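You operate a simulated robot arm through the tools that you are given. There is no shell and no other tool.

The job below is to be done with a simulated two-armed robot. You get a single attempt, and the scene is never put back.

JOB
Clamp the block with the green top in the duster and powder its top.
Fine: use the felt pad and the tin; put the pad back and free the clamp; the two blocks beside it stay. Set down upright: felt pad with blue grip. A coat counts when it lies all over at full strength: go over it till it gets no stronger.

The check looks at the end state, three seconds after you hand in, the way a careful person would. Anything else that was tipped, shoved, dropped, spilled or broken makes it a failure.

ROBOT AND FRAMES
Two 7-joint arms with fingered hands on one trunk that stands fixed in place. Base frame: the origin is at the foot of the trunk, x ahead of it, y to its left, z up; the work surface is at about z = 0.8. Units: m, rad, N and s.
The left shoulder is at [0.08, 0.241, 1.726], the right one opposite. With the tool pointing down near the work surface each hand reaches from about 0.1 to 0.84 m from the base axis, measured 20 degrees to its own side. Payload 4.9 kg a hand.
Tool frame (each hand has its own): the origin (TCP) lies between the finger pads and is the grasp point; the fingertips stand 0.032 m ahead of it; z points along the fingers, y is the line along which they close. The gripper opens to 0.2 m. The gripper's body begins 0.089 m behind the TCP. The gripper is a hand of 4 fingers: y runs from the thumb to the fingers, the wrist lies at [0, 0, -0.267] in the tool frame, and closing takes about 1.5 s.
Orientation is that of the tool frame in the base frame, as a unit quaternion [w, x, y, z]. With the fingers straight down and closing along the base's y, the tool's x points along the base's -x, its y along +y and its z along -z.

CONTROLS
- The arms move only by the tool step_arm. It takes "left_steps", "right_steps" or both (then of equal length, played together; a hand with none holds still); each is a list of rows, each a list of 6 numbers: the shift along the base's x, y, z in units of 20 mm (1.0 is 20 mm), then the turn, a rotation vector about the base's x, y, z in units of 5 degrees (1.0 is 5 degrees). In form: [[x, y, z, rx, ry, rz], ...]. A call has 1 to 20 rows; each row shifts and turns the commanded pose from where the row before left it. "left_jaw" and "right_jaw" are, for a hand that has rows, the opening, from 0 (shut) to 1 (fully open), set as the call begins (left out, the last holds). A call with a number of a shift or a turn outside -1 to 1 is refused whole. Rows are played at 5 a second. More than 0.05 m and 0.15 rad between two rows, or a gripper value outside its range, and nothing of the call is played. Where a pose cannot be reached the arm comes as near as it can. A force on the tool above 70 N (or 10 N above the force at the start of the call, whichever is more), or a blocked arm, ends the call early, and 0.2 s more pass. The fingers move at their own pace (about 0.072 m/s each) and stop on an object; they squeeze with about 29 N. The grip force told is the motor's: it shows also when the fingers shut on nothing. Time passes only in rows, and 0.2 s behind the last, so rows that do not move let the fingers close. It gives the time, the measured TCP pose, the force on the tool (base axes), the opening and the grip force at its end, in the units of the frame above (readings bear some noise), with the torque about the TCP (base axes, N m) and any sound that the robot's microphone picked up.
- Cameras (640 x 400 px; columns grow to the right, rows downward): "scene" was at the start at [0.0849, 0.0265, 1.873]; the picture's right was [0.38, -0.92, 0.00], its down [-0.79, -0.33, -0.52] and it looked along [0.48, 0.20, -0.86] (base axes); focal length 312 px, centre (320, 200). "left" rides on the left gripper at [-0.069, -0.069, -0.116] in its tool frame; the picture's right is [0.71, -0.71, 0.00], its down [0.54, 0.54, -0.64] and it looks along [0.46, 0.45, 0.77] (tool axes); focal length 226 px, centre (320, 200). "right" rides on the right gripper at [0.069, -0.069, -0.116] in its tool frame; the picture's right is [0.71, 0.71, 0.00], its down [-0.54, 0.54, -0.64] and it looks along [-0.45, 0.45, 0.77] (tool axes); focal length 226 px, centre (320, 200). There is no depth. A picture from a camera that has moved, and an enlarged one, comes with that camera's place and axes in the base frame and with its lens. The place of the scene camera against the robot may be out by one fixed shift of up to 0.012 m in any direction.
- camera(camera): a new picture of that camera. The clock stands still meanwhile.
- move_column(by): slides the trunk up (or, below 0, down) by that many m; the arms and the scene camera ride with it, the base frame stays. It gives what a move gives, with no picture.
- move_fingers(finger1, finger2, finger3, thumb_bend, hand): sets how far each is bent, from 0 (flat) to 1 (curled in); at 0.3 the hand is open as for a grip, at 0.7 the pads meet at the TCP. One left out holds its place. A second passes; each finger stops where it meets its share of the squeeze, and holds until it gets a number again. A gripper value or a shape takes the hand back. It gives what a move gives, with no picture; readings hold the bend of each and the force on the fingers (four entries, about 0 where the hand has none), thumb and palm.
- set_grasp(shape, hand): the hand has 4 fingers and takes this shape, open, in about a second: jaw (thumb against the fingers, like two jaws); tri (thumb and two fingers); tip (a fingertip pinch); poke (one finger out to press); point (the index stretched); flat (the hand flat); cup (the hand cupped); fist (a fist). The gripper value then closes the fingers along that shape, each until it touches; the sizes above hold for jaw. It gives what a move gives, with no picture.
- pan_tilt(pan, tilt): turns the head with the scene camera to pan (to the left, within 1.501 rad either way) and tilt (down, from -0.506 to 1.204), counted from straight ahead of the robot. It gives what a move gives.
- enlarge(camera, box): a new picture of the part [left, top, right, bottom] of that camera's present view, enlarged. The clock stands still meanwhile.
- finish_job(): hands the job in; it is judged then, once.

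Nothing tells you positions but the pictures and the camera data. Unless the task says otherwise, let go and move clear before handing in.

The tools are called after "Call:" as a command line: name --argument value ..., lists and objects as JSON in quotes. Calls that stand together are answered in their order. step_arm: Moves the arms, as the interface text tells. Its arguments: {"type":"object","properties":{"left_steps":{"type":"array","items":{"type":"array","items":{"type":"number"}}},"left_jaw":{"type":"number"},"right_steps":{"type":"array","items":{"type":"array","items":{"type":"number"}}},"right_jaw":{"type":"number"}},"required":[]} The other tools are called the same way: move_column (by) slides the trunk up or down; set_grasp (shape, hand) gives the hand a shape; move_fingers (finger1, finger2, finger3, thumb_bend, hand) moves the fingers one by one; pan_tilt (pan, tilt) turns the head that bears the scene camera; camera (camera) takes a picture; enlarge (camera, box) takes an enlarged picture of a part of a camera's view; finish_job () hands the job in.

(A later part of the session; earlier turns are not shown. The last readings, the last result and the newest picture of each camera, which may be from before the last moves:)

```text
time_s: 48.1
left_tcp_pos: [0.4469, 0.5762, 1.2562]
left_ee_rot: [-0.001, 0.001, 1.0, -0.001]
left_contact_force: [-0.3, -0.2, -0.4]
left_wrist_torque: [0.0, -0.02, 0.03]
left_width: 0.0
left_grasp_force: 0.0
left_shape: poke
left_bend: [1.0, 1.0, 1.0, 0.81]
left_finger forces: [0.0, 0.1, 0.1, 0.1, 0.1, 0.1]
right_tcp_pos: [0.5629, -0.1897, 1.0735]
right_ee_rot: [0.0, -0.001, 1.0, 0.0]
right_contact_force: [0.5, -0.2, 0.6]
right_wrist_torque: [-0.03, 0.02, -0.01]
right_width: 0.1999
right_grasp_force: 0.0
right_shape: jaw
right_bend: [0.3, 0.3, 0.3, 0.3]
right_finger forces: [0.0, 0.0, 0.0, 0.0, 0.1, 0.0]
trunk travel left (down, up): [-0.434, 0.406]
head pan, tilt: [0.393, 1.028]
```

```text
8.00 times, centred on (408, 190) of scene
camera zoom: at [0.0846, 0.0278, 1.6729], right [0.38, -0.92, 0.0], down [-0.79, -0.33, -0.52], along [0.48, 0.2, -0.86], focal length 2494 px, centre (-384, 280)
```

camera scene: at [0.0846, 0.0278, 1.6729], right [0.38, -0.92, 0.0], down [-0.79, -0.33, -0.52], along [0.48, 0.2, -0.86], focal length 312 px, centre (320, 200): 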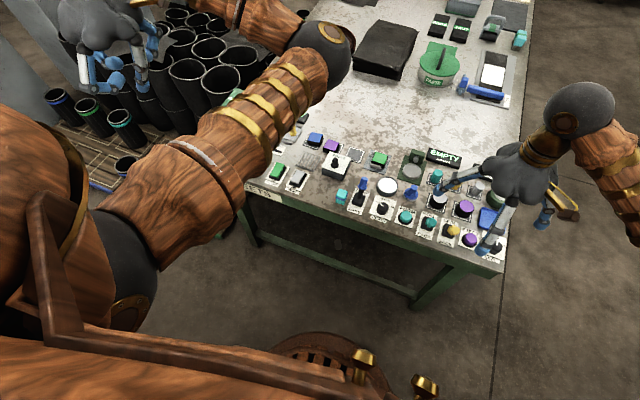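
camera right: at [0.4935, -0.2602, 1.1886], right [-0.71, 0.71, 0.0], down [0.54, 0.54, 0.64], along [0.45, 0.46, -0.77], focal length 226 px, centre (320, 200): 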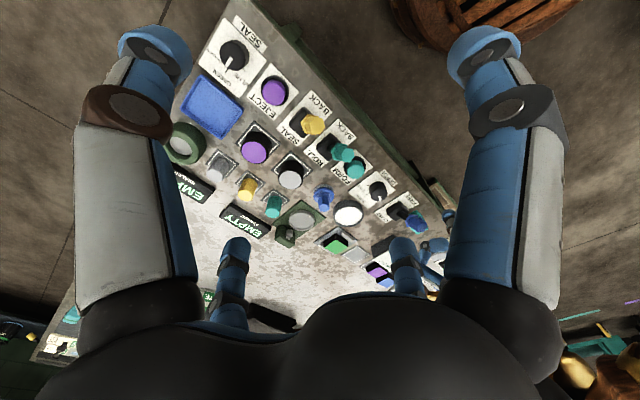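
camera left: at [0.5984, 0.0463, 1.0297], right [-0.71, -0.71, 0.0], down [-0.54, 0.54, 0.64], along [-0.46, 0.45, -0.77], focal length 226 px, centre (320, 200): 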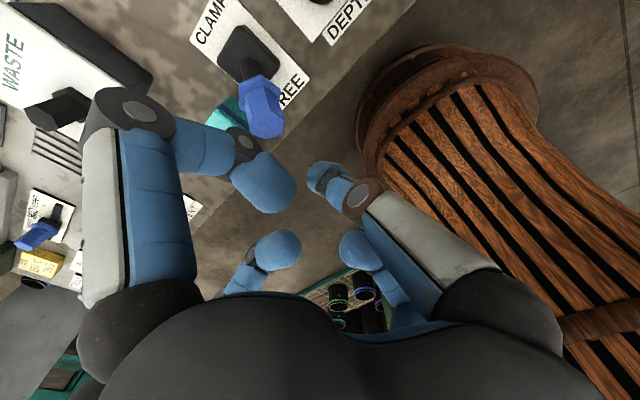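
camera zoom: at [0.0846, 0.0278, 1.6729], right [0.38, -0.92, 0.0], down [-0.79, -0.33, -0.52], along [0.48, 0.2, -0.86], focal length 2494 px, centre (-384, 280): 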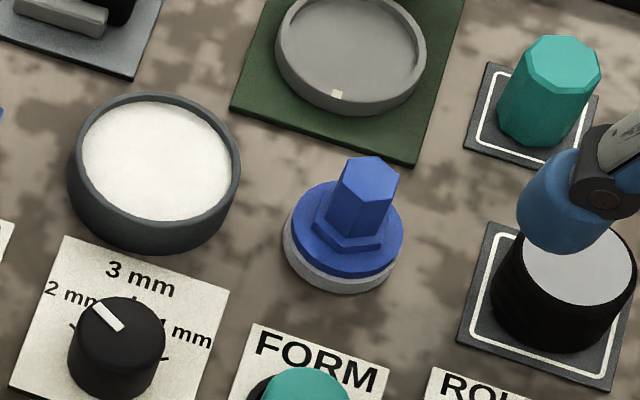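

The block is firmly clamped and the lever points to CLAMP; the pad stands at about (0.70, −0.04) with its hex grip from z≈0.825 to 0.859, and the tin is at about (0.697, 0.038). I'll curl the right hand's fingers 1 and 3, narrow its thumb and finger 2, and bring it above the pad.

Call:
move_fingers --hand "right" --finger1 1 --finger2 0.3 --finger3 1 --thumb_bend 0.3

Call:
move_fingers --hand "right" --finger1 1 --finger2 0.62 --finger3 1 --thumb_bend 0.62

Call:
step_arm --right_steps '[[0.85, 0.9, -0.6, 0, 0, 0], [0.85, 0.9, -0.6, 0, 0, 0], [0.85, 0.9, -0.6, 0, 0, 0], [0.85, 0.9, -0.6, 0, 0, 0], [0.85, 0.9, -0.6, 0, 0, 0], [0.85, 0.9, -0.6, 0, 0, 0], [0.85, 0.9, -0.6, 0, 0, 0], [0.85, 0.9, -0.6, 0, 0, 0], [0, 0, 0, 0, 0, 0]]'

Call:
camera --camera "right"

Call:
enlarge --camera "scene" --box '[330, 100, 490, 200]'

```text
time_s: 49.1
left_tcp_pos: [0.4482, 0.5757, 1.2568]
left_ee_rot: [0.0, -0.001, 1.0, 0.0]
left_contact_force: [-0.4, -1.1, -0.3]
left_wrist_torque: [0.04, -0.01, 0.02]
left_width: 0.0
left_grasp_force: 0.0
left_shape: poke
left_bend: [1.0, 1.0, 1.0, 0.81]
left_finger forces: [0.0, 0.0, 0.0, 0.0, 0.0, 0.0]
right_tcp_pos: [0.5616, -0.1912, 1.0737]
right_ee_rot: [0.0, 0.0, 1.0, 0.0]
right_contact_force: [0.3, -1.2, -0.5]
right_wrist_torque: [-0.01, 0.02, -0.01]
right_width: 0.0948
right_grasp_force: 0.1
right_shape: fingers
right_bend: [0.73, 0.3, 0.73, 0.3]
right_finger forces: [0.1, 0.1, 0.0, 0.0, 0.0, 0.0]
trunk travel left (down, up): [-0.434, 0.406]
head pan, tilt: [0.393, 1.028]
```

```text
time_s: 50.1
left_tcp_pos: [0.4466, 0.5756, 1.2561]
left_ee_rot: [0.0, 0.0, 1.0, -0.001]
left_contact_force: [-0.3, 0.2, -0.1]
left_wrist_torque: [0.0, -0.02, 0.04]
left_width: 0.0
left_grasp_force: 0.1
left_shape: poke
left_bend: [1.0, 1.0, 1.0, 0.81]
left_finger forces: [0.1, 0.0, 0.1, 0.0, 0.0, 0.1]
right_tcp_pos: [0.5609, -0.1902, 1.0728]
right_ee_rot: [0.0, 0.0, 1.0, -0.001]
right_contact_force: [-0.1, -1.0, 0.1]
right_wrist_torque: [0.01, 0.01, -0.01]
right_width: 0.0168
right_grasp_force: 0.0
right_shape: fingers
right_bend: [0.74, 0.62, 0.74, 0.62]
right_finger forces: [0.0, 0.1, 0.1, 0.0, 0.0, 0.0]
trunk travel left (down, up): [-0.434, 0.406]
head pan, tilt: [0.393, 1.028]
```

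```text
time_s: 52.1
left_tcp_pos: [0.4469, 0.5757, 1.2558]
left_ee_rot: [-0.001, 0.0, 1.0, 0.0]
left_contact_force: [0.2, 0.1, 0.7]
left_wrist_torque: [0.02, -0.02, -0.02]
left_width: 0.0
left_grasp_force: 0.1
left_shape: poke
left_bend: [1.0, 1.0, 1.0, 0.81]
left_finger forces: [0.0, 0.1, 0.0, 0.1, 0.0, 0.1]
right_tcp_pos: [0.6959, -0.0501, 0.9788]
right_ee_rot: [0.0, -0.001, 1.0, 0.0]
right_contact_force: [1.0, -0.4, 0.1]
right_wrist_torque: [0.02, 0.03, 0.01]
right_width: 0.0166
right_grasp_force: 0.0
right_shape: fingers
right_bend: [0.74, 0.62, 0.74, 0.62]
right_finger forces: [0.0, 0.1, 0.1, 0.0, 0.1, 0.0]
trunk travel left (down, up): [-0.434, 0.406]
head pan, tilt: [0.393, 1.028]
```

```text
taken
camera right: at [0.6271, -0.1181, 1.0934], right [-0.71, 0.71, 0.0], down [0.54, 0.54, 0.64], along [0.45, 0.46, -0.77], focal length 226 px, centre (320, 200)
```

right: 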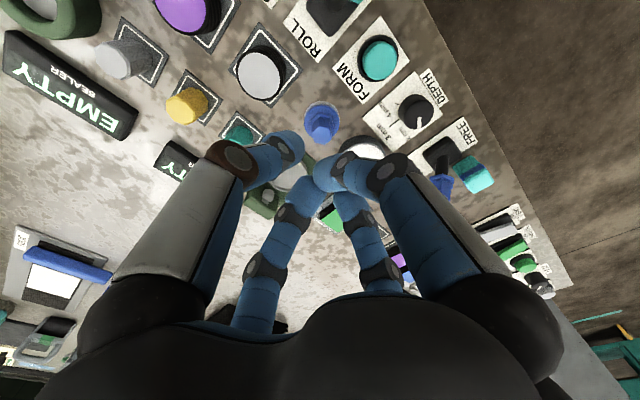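

```text
4.00 times, centred on (410, 150) of scene
camera zoom: at [0.0846, 0.0258, 1.673], right [0.38, -0.92, 0.0], down [-0.79, -0.33, -0.52], along [0.48, 0.2, -0.86], focal length 1247 px, centre (-40, 400)
```

zoom: 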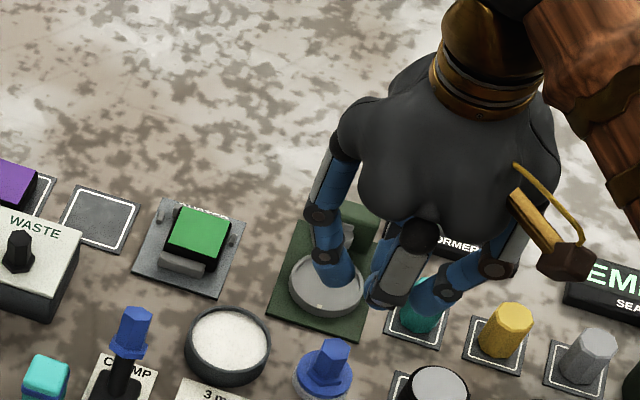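

Fingers 1 and 3 jam against each other at 0.74 when curled together. I'll go through the "poke" shape (which curls them fully) and then reopen only thumb and finger 2.

Call:
set_grasp --hand "right" --shape "poke"

Call:
move_fingers --hand "right" --thumb_bend 0.4 --finger2 0.4

Call:
move_fingers --hand "right" --thumb_bend 0.61 --finger2 0.61

Call:
camera --camera "right"

Call:
enlarge --camera "scene" --box '[330, 100, 490, 200]'

```text
time_s: 53.0
left_tcp_pos: [0.4482, 0.5757, 1.2566]
left_ee_rot: [0.001, -0.001, 1.0, 0.0]
left_contact_force: [-0.2, -0.3, 0.2]
left_wrist_torque: [0.0, -0.01, 0.01]
left_width: 0.0001
left_grasp_force: 0.0
left_shape: poke
left_bend: [1.0, 1.0, 1.0, 0.81]
left_finger forces: [0.0, 0.0, 0.0, 0.0, 0.0, 0.0]
right_tcp_pos: [0.6955, -0.0494, 0.9778]
right_ee_rot: [0.0, 0.001, 1.0, -0.001]
right_contact_force: [0.6, -0.3, 0.3]
right_wrist_torque: [-0.02, 0.01, -0.02]
right_width: 0.0001
right_grasp_force: 0.0
right_shape: poke
right_bend: [1.0, 1.0, 1.0, 0.81]
right_finger forces: [0.0, 0.1, 0.0, 0.1, 0.0, 0.1]
trunk travel left (down, up): [-0.434, 0.406]
head pan, tilt: [0.393, 1.028]
```

```text
time_s: 54.0
left_tcp_pos: [0.4475, 0.5761, 1.256]
left_ee_rot: [0.0, 0.0, 1.0, 0.0]
left_contact_force: [-0.7, 0.2, 0.0]
left_wrist_torque: [-0.02, 0.01, 0.0]
left_width: 0.0
left_grasp_force: 0.0
left_shape: poke
left_bend: [1.0, 1.0, 1.0, 0.81]
left_finger forces: [0.0, 0.1, 0.0, 0.0, 0.0, 0.1]
right_tcp_pos: [0.6958, -0.0488, 0.9781]
right_ee_rot: [-0.001, 0.001, 1.0, -0.001]
right_contact_force: [0.3, -0.5, 0.8]
right_wrist_torque: [0.0, -0.01, -0.03]
right_width: 0.0914
right_grasp_force: 0.1
right_shape: fingers
right_bend: [1.0, 0.4, 1.0, 0.4]
right_finger forces: [0.0, 0.1, 0.0, 0.1, 0.0, 0.1]
trunk travel left (down, up): [-0.434, 0.406]
head pan, tilt: [0.393, 1.028]
```

```text
time_s: 55.0
left_tcp_pos: [0.4466, 0.5759, 1.2566]
left_ee_rot: [0.001, 0.001, 1.0, 0.0]
left_contact_force: [0.2, 0.1, 0.1]
left_wrist_torque: [-0.02, 0.03, 0.01]
left_width: 0.0
left_grasp_force: 0.1
left_shape: poke
left_bend: [1.0, 1.0, 1.0, 0.81]
left_finger forces: [0.0, 0.1, 0.0, 0.1, 0.0, 0.0]
right_tcp_pos: [0.6961, -0.049, 0.9778]
right_ee_rot: [0.0, -0.001, 1.0, 0.001]
right_contact_force: [0.3, 0.9, -0.7]
right_wrist_torque: [0.03, 0.0, -0.01]
right_width: 0.0565
right_grasp_force: 0.0
right_shape: fingers
right_bend: [1.0, 0.61, 1.0, 0.61]
right_finger forces: [0.0, 0.0, 0.0, 0.0, 0.1, 0.1]
trunk travel left (down, up): [-0.434, 0.406]
head pan, tilt: [0.393, 1.028]
```

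```text
taken
camera right: at [0.6272, -0.1178, 1.0934], right [-0.71, 0.71, 0.0], down [0.54, 0.54, 0.64], along [0.45, 0.46, -0.77], focal length 226 px, centre (320, 200)
```

right: 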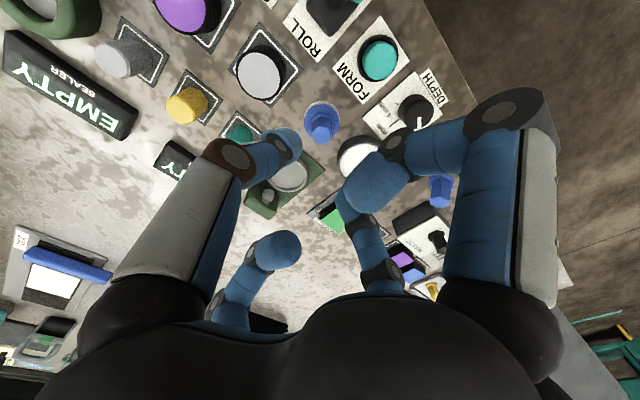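

```text
4.00 times, centred on (410, 150) of scene
camera zoom: at [0.085, 0.0264, 1.673], right [0.38, -0.92, 0.0], down [-0.79, -0.33, -0.52], along [0.48, 0.2, -0.86], focal length 1247 px, centre (-40, 400)
```

zoom: 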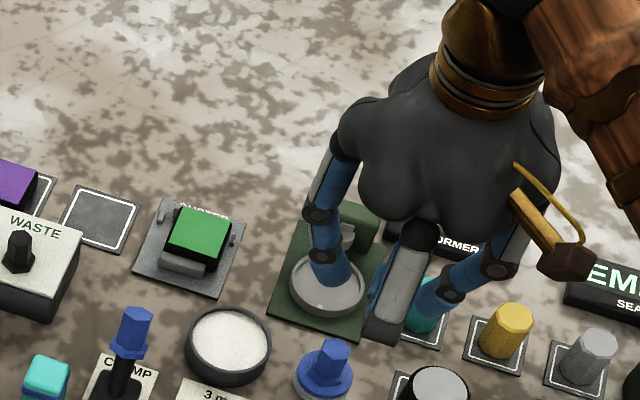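

Now the hand is compact: thumb and finger 2 ready to pinch, fingers 1 and 3 curled up. I'll measure the pad and tin positions from this camera.

Call:
enlarge --camera "right" --box '[265, 85, 393, 165]'

Call:
enlarge --camera "right" --box '[200, 30, 400, 155]'

```text
5.00 times, centred on (329, 125) of right
camera zoom: at [0.6272, -0.1178, 1.0934], right [-0.71, 0.71, 0.0], down [0.54, 0.54, 0.64], along [0.45, 0.46, -0.77], focal length 1130 px, centre (275, 575)
```

zoom: 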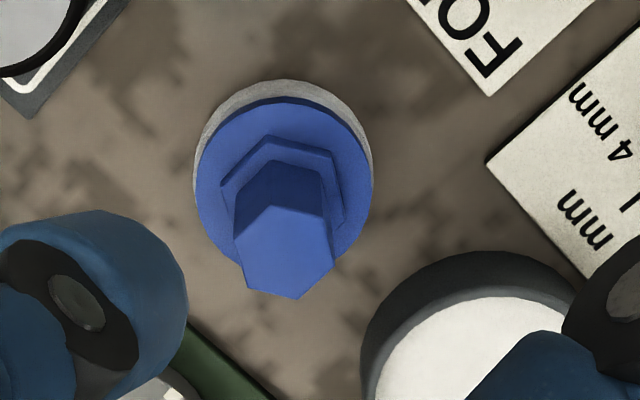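

```text
3.20 times, centred on (300, 92) of right
camera zoom: at [0.6272, -0.1178, 1.0934], right [-0.71, 0.71, 0.0], down [0.54, 0.54, 0.64], along [0.45, 0.46, -0.77], focal length 723 px, centre (384, 544)
```

zoom: 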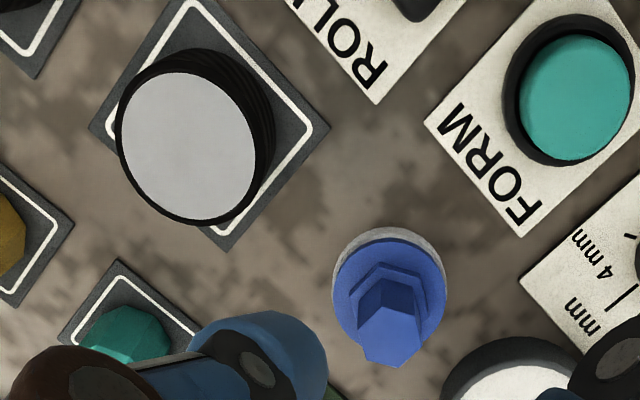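

Pad centre is (0.7005, −0.0413) with its grip top at z≈0.856. I'll narrow the pinch slightly, centre over it and descend to just above grip height, then look.

Call:
move_fingers --hand "right" --thumb_bend 0.63 --finger2 0.63

Call:
step_arm --right_steps '[[0.22, 0.38, -0.5, 0, 0, 0], [0, 0, -1, 0, 0, 0], [0, 0, -1, 0, 0, 0], [0, 0, -1, 0, 0, 0], [0, 0, -0.9, 0, 0, 0], [0, 0, 0, 0, 0, 0]]'

Call:
enlarge --camera "right" --box '[200, 70, 440, 220]'

Call:
enlarge --camera "scene" --box '[360, 130, 472, 200]'

```text
time_s: 56.0
left_tcp_pos: [0.4471, 0.5757, 1.2558]
left_ee_rot: [0.001, 0.0, 1.0, 0.0]
left_contact_force: [0.0, 0.3, -0.1]
left_wrist_torque: [-0.02, 0.0, 0.01]
left_width: 0.0001
left_grasp_force: 0.3
left_shape: poke
left_bend: [1.0, 1.0, 1.0, 0.81]
left_finger forces: [0.1, 0.0, 0.0, 0.0, 0.1, 0.0]
right_tcp_pos: [0.6967, -0.0478, 0.9786]
right_ee_rot: [0.001, 0.0, 1.0, 0.0]
right_contact_force: [-0.3, 0.7, -0.2]
right_wrist_torque: [0.0, 0.0, 0.03]
right_width: 0.0533
right_grasp_force: 0.1
right_shape: fingers
right_bend: [1.0, 0.63, 1.0, 0.63]
right_finger forces: [0.0, 0.1, 0.0, 0.0, 0.0, 0.1]
trunk travel left (down, up): [-0.434, 0.406]
head pan, tilt: [0.393, 1.028]
```

```text
time_s: 57.4
left_tcp_pos: [0.447, 0.575, 1.2558]
left_ee_rot: [0.0, 0.0, 1.0, -0.001]
left_contact_force: [0.4, -0.5, 0.6]
left_wrist_torque: [0.01, 0.01, 0.01]
left_width: 0.0
left_grasp_force: 0.1
left_shape: poke
left_bend: [1.0, 1.0, 1.0, 0.81]
left_finger forces: [0.0, 0.0, 0.1, 0.0, 0.0, 0.0]
right_tcp_pos: [0.7031, -0.0388, 0.8893]
right_ee_rot: [0.0, 0.001, 1.0, 0.0]
right_contact_force: [-0.3, 0.3, -0.3]
right_wrist_torque: [-0.04, -0.02, 0.02]
right_width: 0.0534
right_grasp_force: 0.0
right_shape: fingers
right_bend: [1.0, 0.63, 1.0, 0.63]
right_finger forces: [0.1, 0.1, 0.0, 0.0, 0.0, 0.1]
trunk travel left (down, up): [-0.434, 0.406]
head pan, tilt: [0.393, 1.028]
```

```text
2.67 times, centred on (320, 145) of right
camera zoom: at [0.6345, -0.1084, 1.0048], right [-0.71, 0.71, 0.0], down [0.54, 0.54, 0.64], along [0.45, 0.46, -0.77], focal length 603 px, centre (320, 347)
```

zoom: 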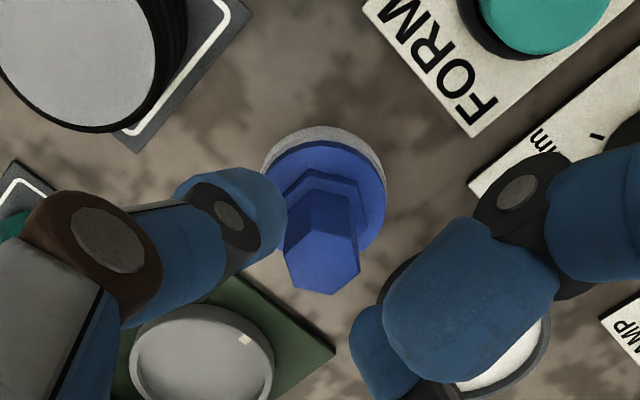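

```text
5.71 times, centred on (416, 165) of scene
camera zoom: at [0.0848, 0.0263, 1.673], right [0.38, -0.92, 0.0], down [-0.79, -0.33, -0.52], along [0.48, 0.2, -0.86], focal length 1782 px, centre (-229, 400)
```

zoom: 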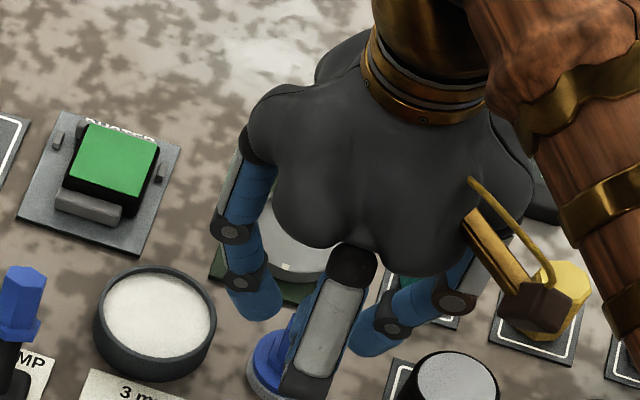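

The hand is about 4 mm too far in x and 2.5 mm in y relative to the grip; I'll correct and descend so the fingertips reach the lower part of the grip.

Call:
step_arm --right_steps '[[-0.18, -0.13, 0, 0, 0, 0], [0, 0, -0.35, 0, 0, 0], [0, 0, -0.35, 0, 0, 0], [0, 0, -0.25, 0, 0, 0], [0, 0, 0, 0, 0, 0]]'

Call:
enlarge --camera "right" --box '[200, 70, 440, 220]'

Call:
enlarge --camera "scene" --box '[376, 150, 456, 200]'

```text
time_s: 58.6
left_tcp_pos: [0.4461, 0.5756, 1.2564]
left_ee_rot: [0.0, -0.001, 1.0, 0.0]
left_contact_force: [0.4, 0.2, 0.0]
left_wrist_torque: [0.0, -0.03, -0.03]
left_width: 0.0
left_grasp_force: 0.1
left_shape: poke
left_bend: [1.0, 1.0, 1.0, 0.81]
left_finger forces: [0.0, 0.1, 0.1, 0.0, 0.1, 0.1]
right_tcp_pos: [0.6976, -0.0422, 0.8706]
right_ee_rot: [0.0, -0.001, 1.0, 0.0]
right_contact_force: [-0.4, 0.4, 0.2]
right_wrist_torque: [0.0, 0.03, 0.0]
right_width: 0.0535
right_grasp_force: 0.1
right_shape: fingers
right_bend: [1.0, 0.63, 1.0, 0.63]
right_finger forces: [0.0, 0.0, 0.0, 0.0, 0.0, 0.0]
trunk travel left (down, up): [-0.434, 0.406]
head pan, tilt: [0.393, 1.028]
```

```text
2.67 times, centred on (320, 145) of right
camera zoom: at [0.6296, -0.111, 0.9858], right [-0.71, 0.71, 0.0], down [0.54, 0.54, 0.64], along [0.45, 0.46, -0.77], focal length 603 px, centre (320, 347)
```

zoom: 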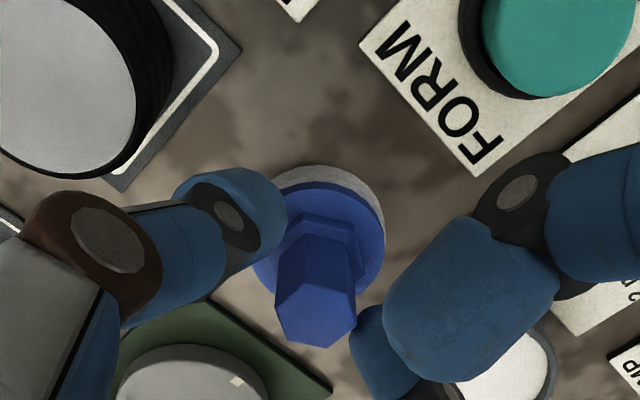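

```text
8.00 times, centred on (416, 175) of scene
camera zoom: at [0.085, 0.0264, 1.673], right [0.38, -0.92, 0.0], down [-0.79, -0.33, -0.52], along [0.48, 0.2, -0.86], focal length 2494 px, centre (-448, 400)
```

zoom: 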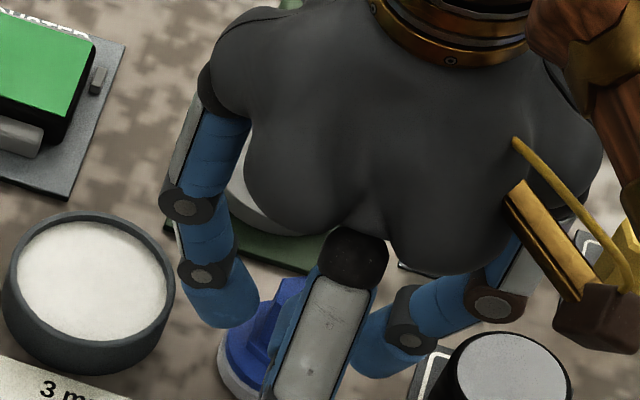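

The grip is centred between thumb and finger 2 within about 2 mm. I'll close the pinch on it.

Call:
move_fingers --hand "right" --thumb_bend 0.74 --finger2 0.74

Call:
enlarge --camera "right" --box '[200, 70, 440, 220]'

Call:
enlarge --camera "scene" --box '[376, 150, 456, 200]'

```text
time_s: 59.6
left_tcp_pos: [0.447, 0.5754, 1.2555]
left_ee_rot: [0.001, -0.001, 1.0, 0.0]
left_contact_force: [-0.1, 0.6, -0.1]
left_wrist_torque: [0.02, 0.02, -0.02]
left_width: 0.0002
left_grasp_force: 0.0
left_shape: poke
left_bend: [1.0, 1.0, 1.0, 0.81]
left_finger forces: [0.0, 0.0, 0.0, 0.0, 0.0, 0.0]
right_tcp_pos: [0.6972, -0.042, 0.8698]
right_ee_rot: [0.0, 0.0, 1.0, 0.001]
right_contact_force: [0.1, -0.2, 0.0]
right_wrist_torque: [0.0, 0.02, -0.06]
right_width: 0.0462
right_grasp_force: 10.1
right_shape: fingers
right_bend: [1.0, 0.66, 1.0, 0.68]
right_finger forces: [0.0, 9.9, 0.1, 0.0, 9.5, 0.1]
trunk travel left (down, up): [-0.434, 0.406]
head pan, tilt: [0.393, 1.028]
```

```text
2.67 times, centred on (320, 145) of right
camera zoom: at [0.6297, -0.1111, 0.986], right [-0.71, 0.71, 0.0], down [0.54, 0.54, 0.64], along [0.45, 0.45, -0.77], focal length 603 px, centre (320, 347)
```

zoom: 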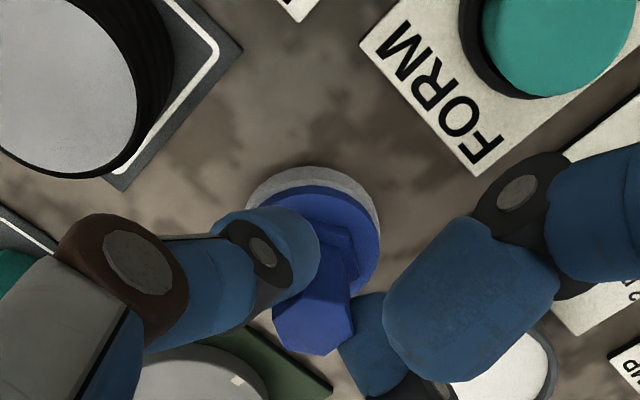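

```text
8.00 times, centred on (416, 175) of scene
camera zoom: at [0.0849, 0.0265, 1.673], right [0.38, -0.92, 0.0], down [-0.79, -0.33, -0.52], along [0.48, 0.2, -0.86], focal length 2494 px, centre (-448, 400)
```

zoom: 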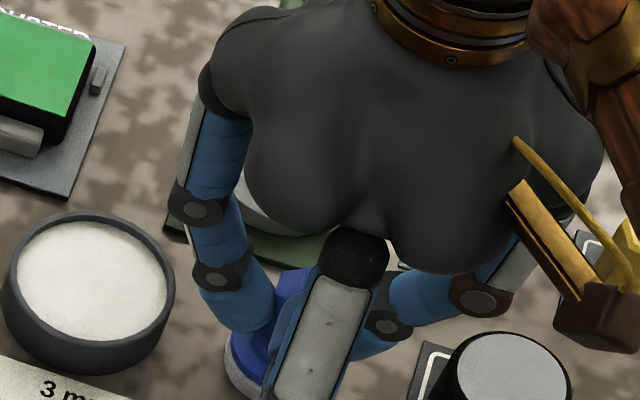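

The pinch holds the grip with about 10 N a side. I'll lift the pad 3 cm and check that it hangs level.

Call:
step_arm --right_steps '[[0, 0, 0.3, 0, 0, 0], [0, 0, 0.6, 0, 0, 0], [0, 0, 0.8, 0, 0, 0], [0, 0, 0.8, 0, 0, 0], [0, 0, 0, 0, 0, 0]]'

Call:
enlarge --camera "right" --box '[200, 70, 440, 220]'

Call:
enlarge --camera "scene" --box '[376, 140, 472, 200]'

```text
time_s: 60.8
left_tcp_pos: [0.4474, 0.5762, 1.2558]
left_ee_rot: [0.0, -0.001, 1.0, 0.001]
left_contact_force: [0.7, 0.1, 0.2]
left_wrist_torque: [-0.02, 0.03, -0.01]
left_width: 0.0
left_grasp_force: 0.0
left_shape: poke
left_bend: [1.0, 1.0, 1.0, 0.81]
left_finger forces: [0.1, 0.1, 0.0, 0.1, 0.0, 0.0]
right_tcp_pos: [0.6998, -0.042, 0.9203]
right_ee_rot: [-0.001, 0.0, 1.0, 0.0]
right_contact_force: [0.4, 0.1, -1.7]
right_wrist_torque: [0.01, 0.03, -0.01]
right_width: 0.0461
right_grasp_force: 9.8
right_shape: fingers
right_bend: [1.0, 0.66, 1.0, 0.68]
right_finger forces: [0.1, 9.7, 0.0, 0.0, 9.5, 0.0]
trunk travel left (down, up): [-0.434, 0.406]
head pan, tilt: [0.393, 1.028]
```

```text
2.67 times, centred on (320, 145) of right
camera zoom: at [0.6305, -0.1116, 1.0366], right [-0.71, 0.71, 0.0], down [0.54, 0.54, 0.64], along [0.45, 0.45, -0.77], focal length 603 px, centre (320, 347)
```

zoom: 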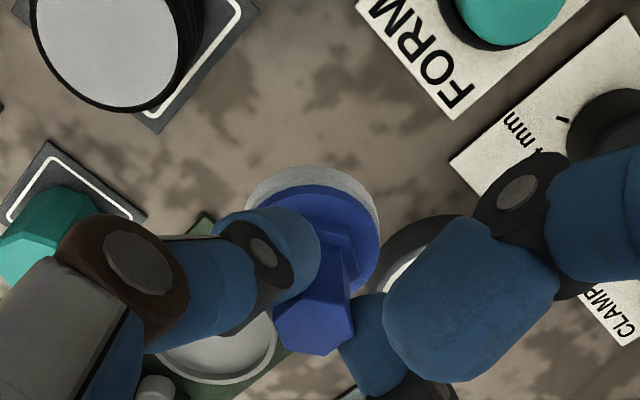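

```text
6.67 times, centred on (424, 170) of scene
camera zoom: at [0.0851, 0.0263, 1.673], right [0.38, -0.92, 0.0], down [-0.79, -0.33, -0.52], along [0.48, 0.2, -0.86], focal length 2078 px, centre (-373, 400)
```

zoom: 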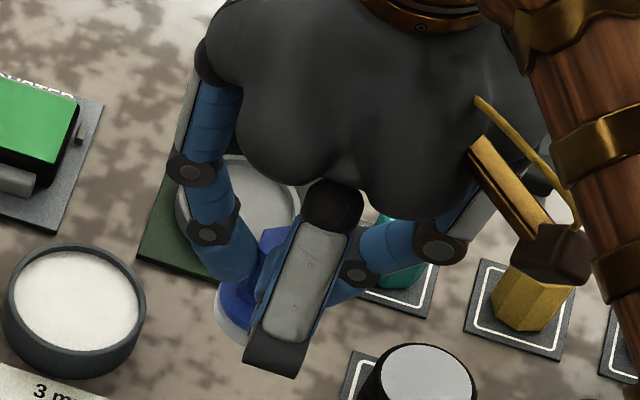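

The pad is held level. Now I'll carry it over the tin and check the alignment before dipping.

Call:
step_arm --right_steps '[[0, 0.5, 0, 0, 0, 0], [0, 0.8, 0, 0, 0, 0], [-0.05, 0.8, 0, 0, 0, 0], [-0.05, 0.8, 0, 0, 0, 0], [0, 0.8, 0, 0, 0, 0], [0, 0.35, 0, 0, 0, 0], [0, 0, 0, 0, 0, 0]]'

Call:
camera --camera "right"

Call:
enlarge --camera "right" --box '[200, 70, 440, 220]'

Call:
enlarge --camera "scene" --box '[344, 150, 440, 210]'

```text
time_s: 62.4
left_tcp_pos: [0.447, 0.576, 1.2557]
left_ee_rot: [0.001, 0.0, 1.0, 0.001]
left_contact_force: [0.4, 0.3, -0.2]
left_wrist_torque: [-0.01, -0.01, 0.02]
left_width: 0.0001
left_grasp_force: 0.1
left_shape: poke
left_bend: [1.0, 1.0, 1.0, 0.81]
left_finger forces: [0.0, 0.0, 0.0, 0.1, 0.0, 0.1]
right_tcp_pos: [0.6982, 0.0384, 0.9193]
right_ee_rot: [0.0, 0.0, 1.0, 0.0]
right_contact_force: [-0.1, 0.3, 0.7]
right_wrist_torque: [-0.02, -0.01, -0.01]
right_width: 0.0463
right_grasp_force: 9.9
right_shape: fingers
right_bend: [1.0, 0.66, 1.0, 0.68]
right_finger forces: [0.0, 9.7, 0.0, 0.0, 9.5, 0.1]
trunk travel left (down, up): [-0.434, 0.406]
head pan, tilt: [0.393, 1.028]
```

```text
taken
camera right: at [0.6288, -0.0301, 1.0354], right [-0.71, 0.71, 0.0], down [0.54, 0.54, 0.64], along [0.45, 0.46, -0.77], focal length 226 px, centre (320, 200)
```

right: 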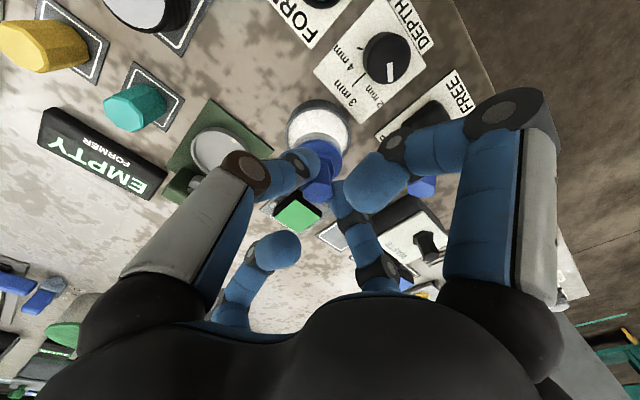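

```text
2.67 times, centred on (320, 145) of right
camera zoom: at [0.6288, -0.0301, 1.0354], right [-0.71, 0.71, 0.0], down [0.54, 0.54, 0.64], along [0.45, 0.46, -0.77], focal length 603 px, centre (320, 347)
```

zoom: 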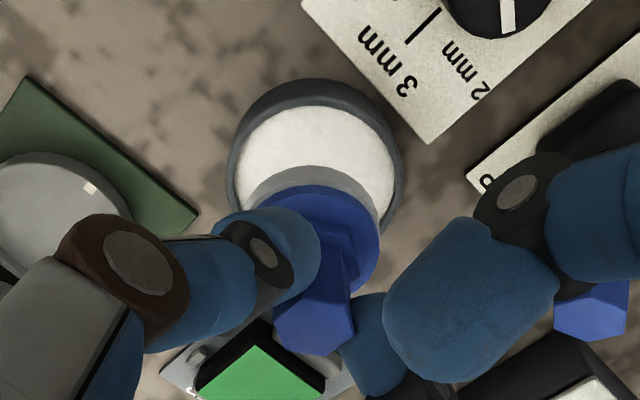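

```text
6.67 times, centred on (392, 180) of scene
camera zoom: at [0.085, 0.0263, 1.673], right [0.38, -0.92, 0.0], down [-0.79, -0.33, -0.52], along [0.48, 0.2, -0.86], focal length 2078 px, centre (-160, 333)
```

zoom: 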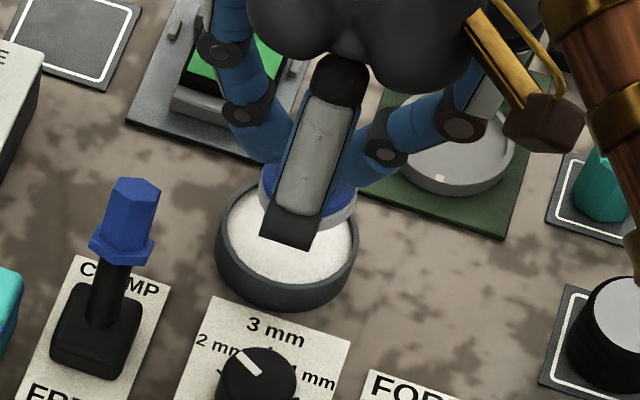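

I'll enlarge the right camera's view of the tin and pad for a better fix on both centres.

Call:
enlarge --camera "right" --box '[272, 88, 368, 148]'

Call:
enlarge --camera "scene" --box '[370, 165, 418, 200]'

```text
6.67 times, centred on (320, 118) of right
camera zoom: at [0.6288, -0.0301, 1.0354], right [-0.71, 0.71, 0.0], down [0.54, 0.54, 0.64], along [0.45, 0.46, -0.77], focal length 1507 px, centre (320, 747)
```

zoom: 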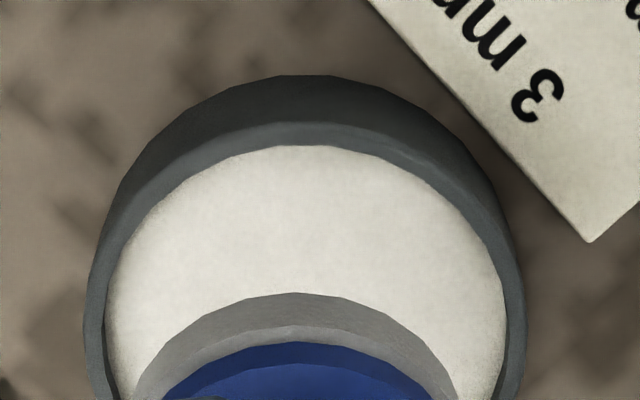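

```text
11.43 times, centred on (394, 182) of scene
camera zoom: at [0.085, 0.0263, 1.673], right [0.38, -0.92, 0.0], down [-0.79, -0.33, -0.52], along [0.48, 0.2, -0.86], focal length 3563 px, centre (-526, 400)
```

zoom: 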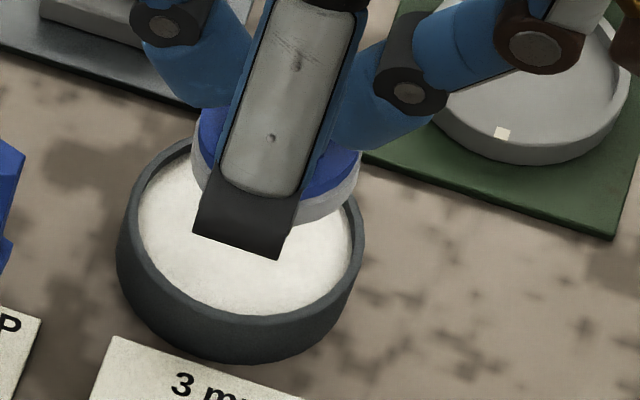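

The pad centre is about 3 mm beyond the tin centre in x and 1.5 mm in y; the powder surface is near z≈0.818. I'll correct that and lower the pad toward the powder.

Call:
step_arm --right_steps '[[-0.13, -0.08, 0, 0, 0, 0], [0, 0, -0.5, 0, 0, 0], [0, 0, -0.5, 0, 0, 0], [0, 0, -0.25, 0, 0, 0], [0, 0, 0, 0, 0, 0]]'

Call:
enlarge --camera "right" --box '[272, 88, 368, 148]'

Call:
enlarge --camera "scene" --box '[370, 165, 418, 200]'

```text
time_s: 63.6
left_tcp_pos: [0.4466, 0.5762, 1.2568]
left_ee_rot: [0.001, 0.0, 1.0, -0.001]
left_contact_force: [0.1, 0.2, 0.4]
left_wrist_torque: [-0.01, 0.0, -0.01]
left_width: 0.0002
left_grasp_force: 0.0
left_shape: poke
left_bend: [1.0, 1.0, 1.0, 0.81]
left_finger forces: [0.1, 0.0, 0.0, 0.0, 0.1, 0.1]
right_tcp_pos: [0.6965, 0.0372, 0.8937]
right_ee_rot: [0.0, 0.0, 1.0, 0.0]
right_contact_force: [-0.3, -0.2, -0.2]
right_wrist_torque: [-0.01, 0.03, -0.01]
right_width: 0.0459
right_grasp_force: 9.3
right_shape: fingers
right_bend: [1.0, 0.66, 1.0, 0.68]
right_finger forces: [0.0, 9.7, 0.0, 0.1, 9.5, 0.0]
trunk travel left (down, up): [-0.434, 0.406]
head pan, tilt: [0.393, 1.028]
```

```text
6.67 times, centred on (320, 118) of right
camera zoom: at [0.6276, -0.0314, 1.0095], right [-0.71, 0.71, 0.0], down [0.54, 0.54, 0.64], along [0.45, 0.45, -0.77], focal length 1507 px, centre (320, 747)
```

zoom: 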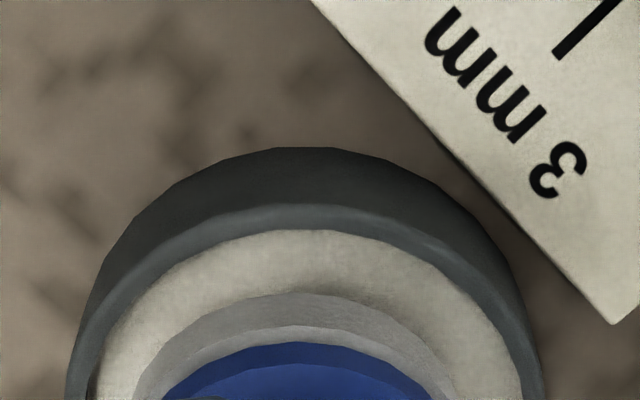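

```text
11.43 times, centred on (394, 182) of scene
camera zoom: at [0.085, 0.0265, 1.673], right [0.38, -0.92, 0.0], down [-0.79, -0.33, -0.52], along [0.48, 0.2, -0.86], focal length 3563 px, centre (-526, 400)
```

zoom: 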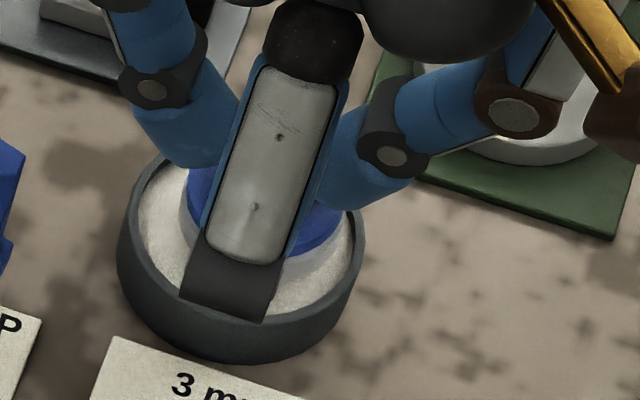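

The two views disagree by a few millimetres on the pad's sideways centring in the tin, so I'll zoom in more before touching the powder.

Call:
enlarge --camera "scene" --box '[378, 172, 410, 192]'

Call:
enlarge --camera "right" --box '[256, 108, 384, 188]'

```text
16.00 times, centred on (394, 182) of scene
camera zoom: at [0.085, 0.0265, 1.673], right [0.38, -0.92, 0.0], down [-0.79, -0.33, -0.52], along [0.48, 0.2, -0.86], focal length 4988 px, centre (-864, 488)
```

zoom: 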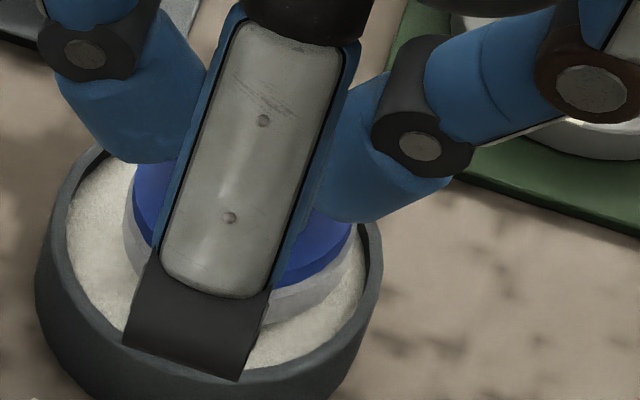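

```text
5.00 times, centred on (320, 148) of right
camera zoom: at [0.6276, -0.0314, 1.0095], right [-0.71, 0.71, 0.0], down [0.54, 0.54, 0.64], along [0.45, 0.45, -0.77], focal length 1130 px, centre (320, 460)
```

zoom: 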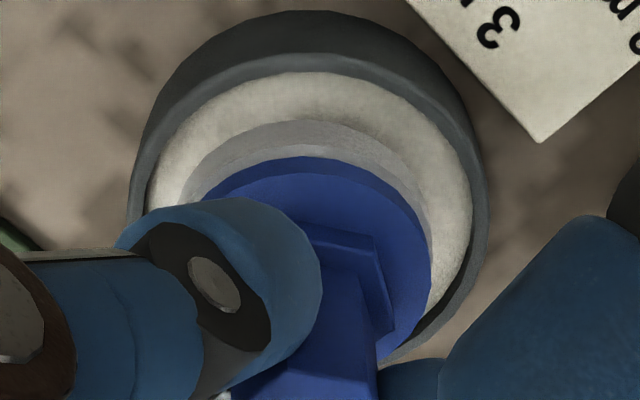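

Both views put the pad inside the rim with at least 2–3 mm to spare; I'll shift 1.5 mm toward +y as a compromise and lower onto the powder in small steps.

Call:
step_arm --right_steps '[[0, 0.075, 0, 0, 0, 0], [0, 0, -0.15, 0, 0, 0], [0, 0, -0.1, 0, 0, 0], [0, 0, 0, 0, 0, 0]]'

```text
time_s: 64.6
left_tcp_pos: [0.4472, 0.576, 1.2567]
left_ee_rot: [0.0, 0.0, 1.0, 0.001]
left_contact_force: [0.1, 0.1, 0.3]
left_wrist_torque: [0.0, -0.02, 0.03]
left_width: 0.0001
left_grasp_force: 0.1
left_shape: poke
left_bend: [1.0, 1.0, 1.0, 0.81]
left_finger forces: [0.0, 0.1, 0.0, 0.0, 0.1, 0.1]
right_tcp_pos: [0.6942, 0.0395, 0.8893]
right_ee_rot: [-0.001, -0.001, 1.0, 0.0]
right_contact_force: [0.7, 0.2, 0.7]
right_wrist_torque: [0.0, 0.01, 0.02]
right_width: 0.046
right_grasp_force: 9.5
right_shape: fingers
right_bend: [1.0, 0.66, 1.0, 0.68]
right_finger forces: [0.0, 9.7, 0.1, 0.1, 9.5, 0.0]
trunk travel left (down, up): [-0.434, 0.406]
head pan, tilt: [0.393, 1.028]
```

Call:
step_arm --right_steps '[[0, 0, -0.1, 0, 0, 0], [0, 0, 0, 0, 0, 0]]'

Call:
step_arm --right_steps '[[0, 0, -0.1, 0, 0, 0], [0, 0, 0, 0, 0, 0]]'

Call:
enlarge --camera "right" --box '[256, 108, 384, 188]'

Call:
enlarge --camera "scene" --box '[378, 172, 410, 192]'

```text
time_s: 65.2
left_tcp_pos: [0.4461, 0.5771, 1.2562]
left_ee_rot: [0.0, 0.001, 1.0, -0.001]
left_contact_force: [0.0, 0.5, 0.7]
left_wrist_torque: [-0.01, 0.01, 0.01]
left_width: 0.0002
left_grasp_force: 0.1
left_shape: poke
left_bend: [1.0, 1.0, 1.0, 0.81]
left_finger forces: [0.0, 0.1, 0.0, 0.0, 0.0, 0.0]
right_tcp_pos: [0.6952, 0.0383, 0.8884]
right_ee_rot: [0.0, -0.001, 1.0, 0.0]
right_contact_force: [-0.5, -0.8, 0.1]
right_wrist_torque: [0.02, 0.04, 0.01]
right_width: 0.0461
right_grasp_force: 9.8
right_shape: fingers
right_bend: [1.0, 0.66, 1.0, 0.68]
right_finger forces: [0.0, 9.8, 0.0, 0.0, 9.8, 0.0]
trunk travel left (down, up): [-0.434, 0.406]
head pan, tilt: [0.393, 1.028]
```

```text
time_s: 65.8
left_tcp_pos: [0.4468, 0.5763, 1.2568]
left_ee_rot: [0.0, 0.001, 1.0, -0.001]
left_contact_force: [0.4, 0.1, 0.0]
left_wrist_torque: [-0.02, 0.01, 0.0]
left_width: 0.0
left_grasp_force: 0.1
left_shape: poke
left_bend: [1.0, 1.0, 1.0, 0.81]
left_finger forces: [0.0, 0.0, 0.1, 0.0, 0.1, 0.0]
right_tcp_pos: [0.6944, 0.0395, 0.8864]
right_ee_rot: [0.0, 0.0, 1.0, 0.0]
right_contact_force: [-0.3, -2.1, 5.9]
right_wrist_torque: [0.01, 0.01, 0.02]
right_width: 0.0459
right_grasp_force: 11.8
right_shape: fingers
right_bend: [1.0, 0.66, 1.0, 0.68]
right_finger forces: [0.1, 10.5, 0.0, 0.1, 12.4, 0.0]
trunk travel left (down, up): [-0.434, 0.406]
head pan, tilt: [0.393, 1.028]
```

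```text
5.00 times, centred on (320, 148) of right
camera zoom: at [0.6255, -0.0304, 1.002], right [-0.71, 0.71, 0.0], down [0.54, 0.54, 0.64], along [0.46, 0.46, -0.77], focal length 1130 px, centre (320, 460)
```

zoom: 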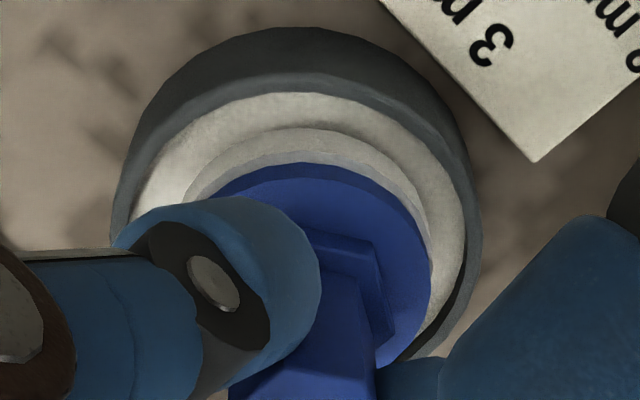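

```text
16.00 times, centred on (394, 182) of scene
camera zoom: at [0.0843, 0.0262, 1.6731], right [0.38, -0.92, 0.0], down [-0.79, -0.33, -0.52], along [0.48, 0.2, -0.86], focal length 4988 px, centre (-864, 488)
```

zoom: 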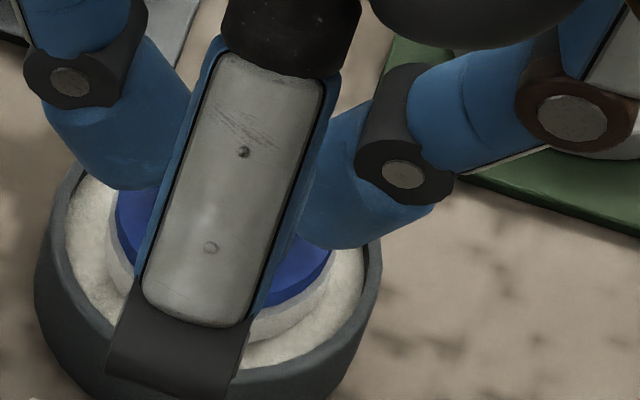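

Contact at 6 N and the felt's rim has turned white with powder. I'll lift the pad out and look toward the clamped block.

Call:
step_arm --right_steps '[[0, 0, 0.2, 0, 0, 0], [0, 0, 0.5, 0, 0, 0], [0, 0, 0.8, 0, 0, 0], [0, 0, 0.8, 0, 0, 0], [0, 0, 0, 0, 0, 0]]'

Call:
camera --camera "right"

Call:
enlarge --camera "scene" --box '[340, 140, 420, 190]'

```text
time_s: 67.0
left_tcp_pos: [0.4478, 0.5744, 1.2554]
left_ee_rot: [0.001, 0.0, 1.0, 0.0]
left_contact_force: [0.8, 0.2, 0.1]
left_wrist_torque: [0.01, 0.0, -0.03]
left_width: 0.0002
left_grasp_force: 0.1
left_shape: poke
left_bend: [1.0, 1.0, 1.0, 0.81]
left_finger forces: [0.0, 0.0, 0.0, 0.0, 0.0, 0.1]
right_tcp_pos: [0.6939, 0.0375, 0.9328]
right_ee_rot: [0.0, 0.0, 1.0, 0.0]
right_contact_force: [1.0, -0.2, -0.5]
right_wrist_torque: [-0.01, 0.0, 0.0]
right_width: 0.0458
right_grasp_force: 10.1
right_shape: fingers
right_bend: [1.0, 0.66, 1.0, 0.68]
right_finger forces: [0.0, 9.7, 0.0, 0.1, 9.6, 0.1]
trunk travel left (down, up): [-0.434, 0.406]
head pan, tilt: [0.393, 1.028]
```

```text
taken
camera right: at [0.6248, -0.0307, 1.0483], right [-0.71, 0.71, 0.0], down [0.54, 0.54, 0.64], along [0.45, 0.45, -0.77], focal length 226 px, centre (320, 200)
```

right: 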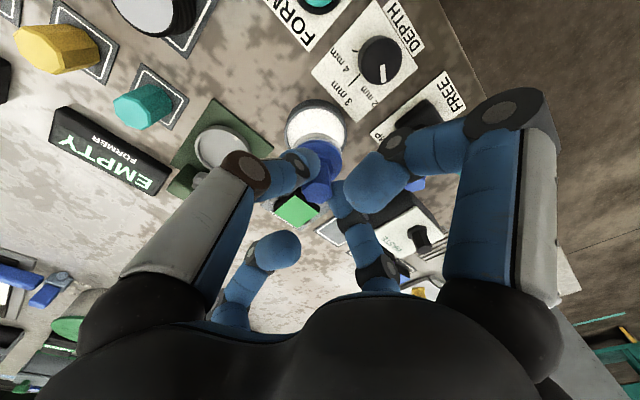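

```text
8.00 times, centred on (380, 165) of scene
camera zoom: at [0.085, 0.0264, 1.673], right [0.38, -0.92, 0.0], down [-0.79, -0.33, -0.52], along [0.48, 0.2, -0.86], focal length 2494 px, centre (-160, 480)
```

zoom: 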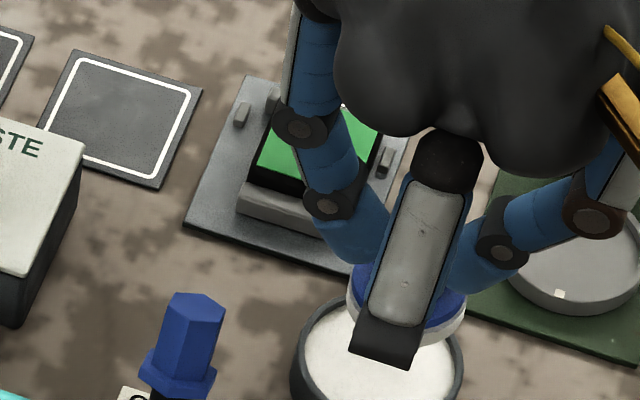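

The felt is now white. I'll zoom in on the block from the right camera to fix its clamped position.

Call:
enlarge --camera "right" --box '[256, 160, 352, 240]'

Call:
enlarge --camera "scene" --box '[360, 145, 408, 175]'

```text
5.00 times, centred on (304, 200) of right
camera zoom: at [0.6248, -0.0307, 1.0483], right [-0.71, 0.71, 0.0], down [0.54, 0.54, 0.64], along [0.45, 0.45, -0.77], focal length 1130 px, centre (400, 200)
```

zoom: 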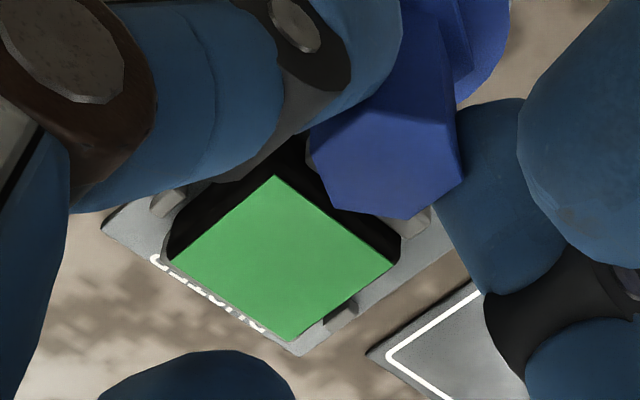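

```text
13.33 times, centred on (384, 160) of scene
camera zoom: at [0.085, 0.0264, 1.673], right [0.38, -0.92, 0.0], down [-0.79, -0.33, -0.52], along [0.48, 0.2, -0.86], focal length 4157 px, centre (-533, 733)
```

zoom: 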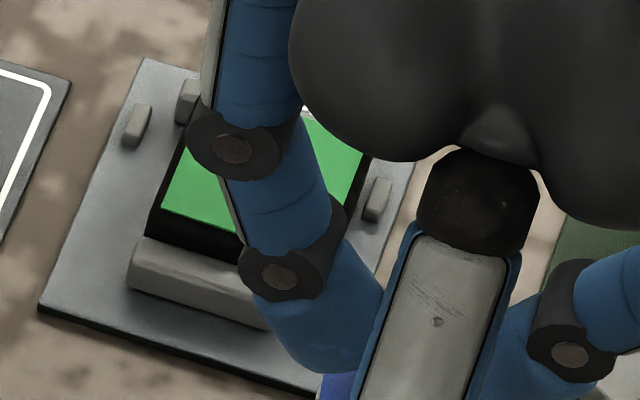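

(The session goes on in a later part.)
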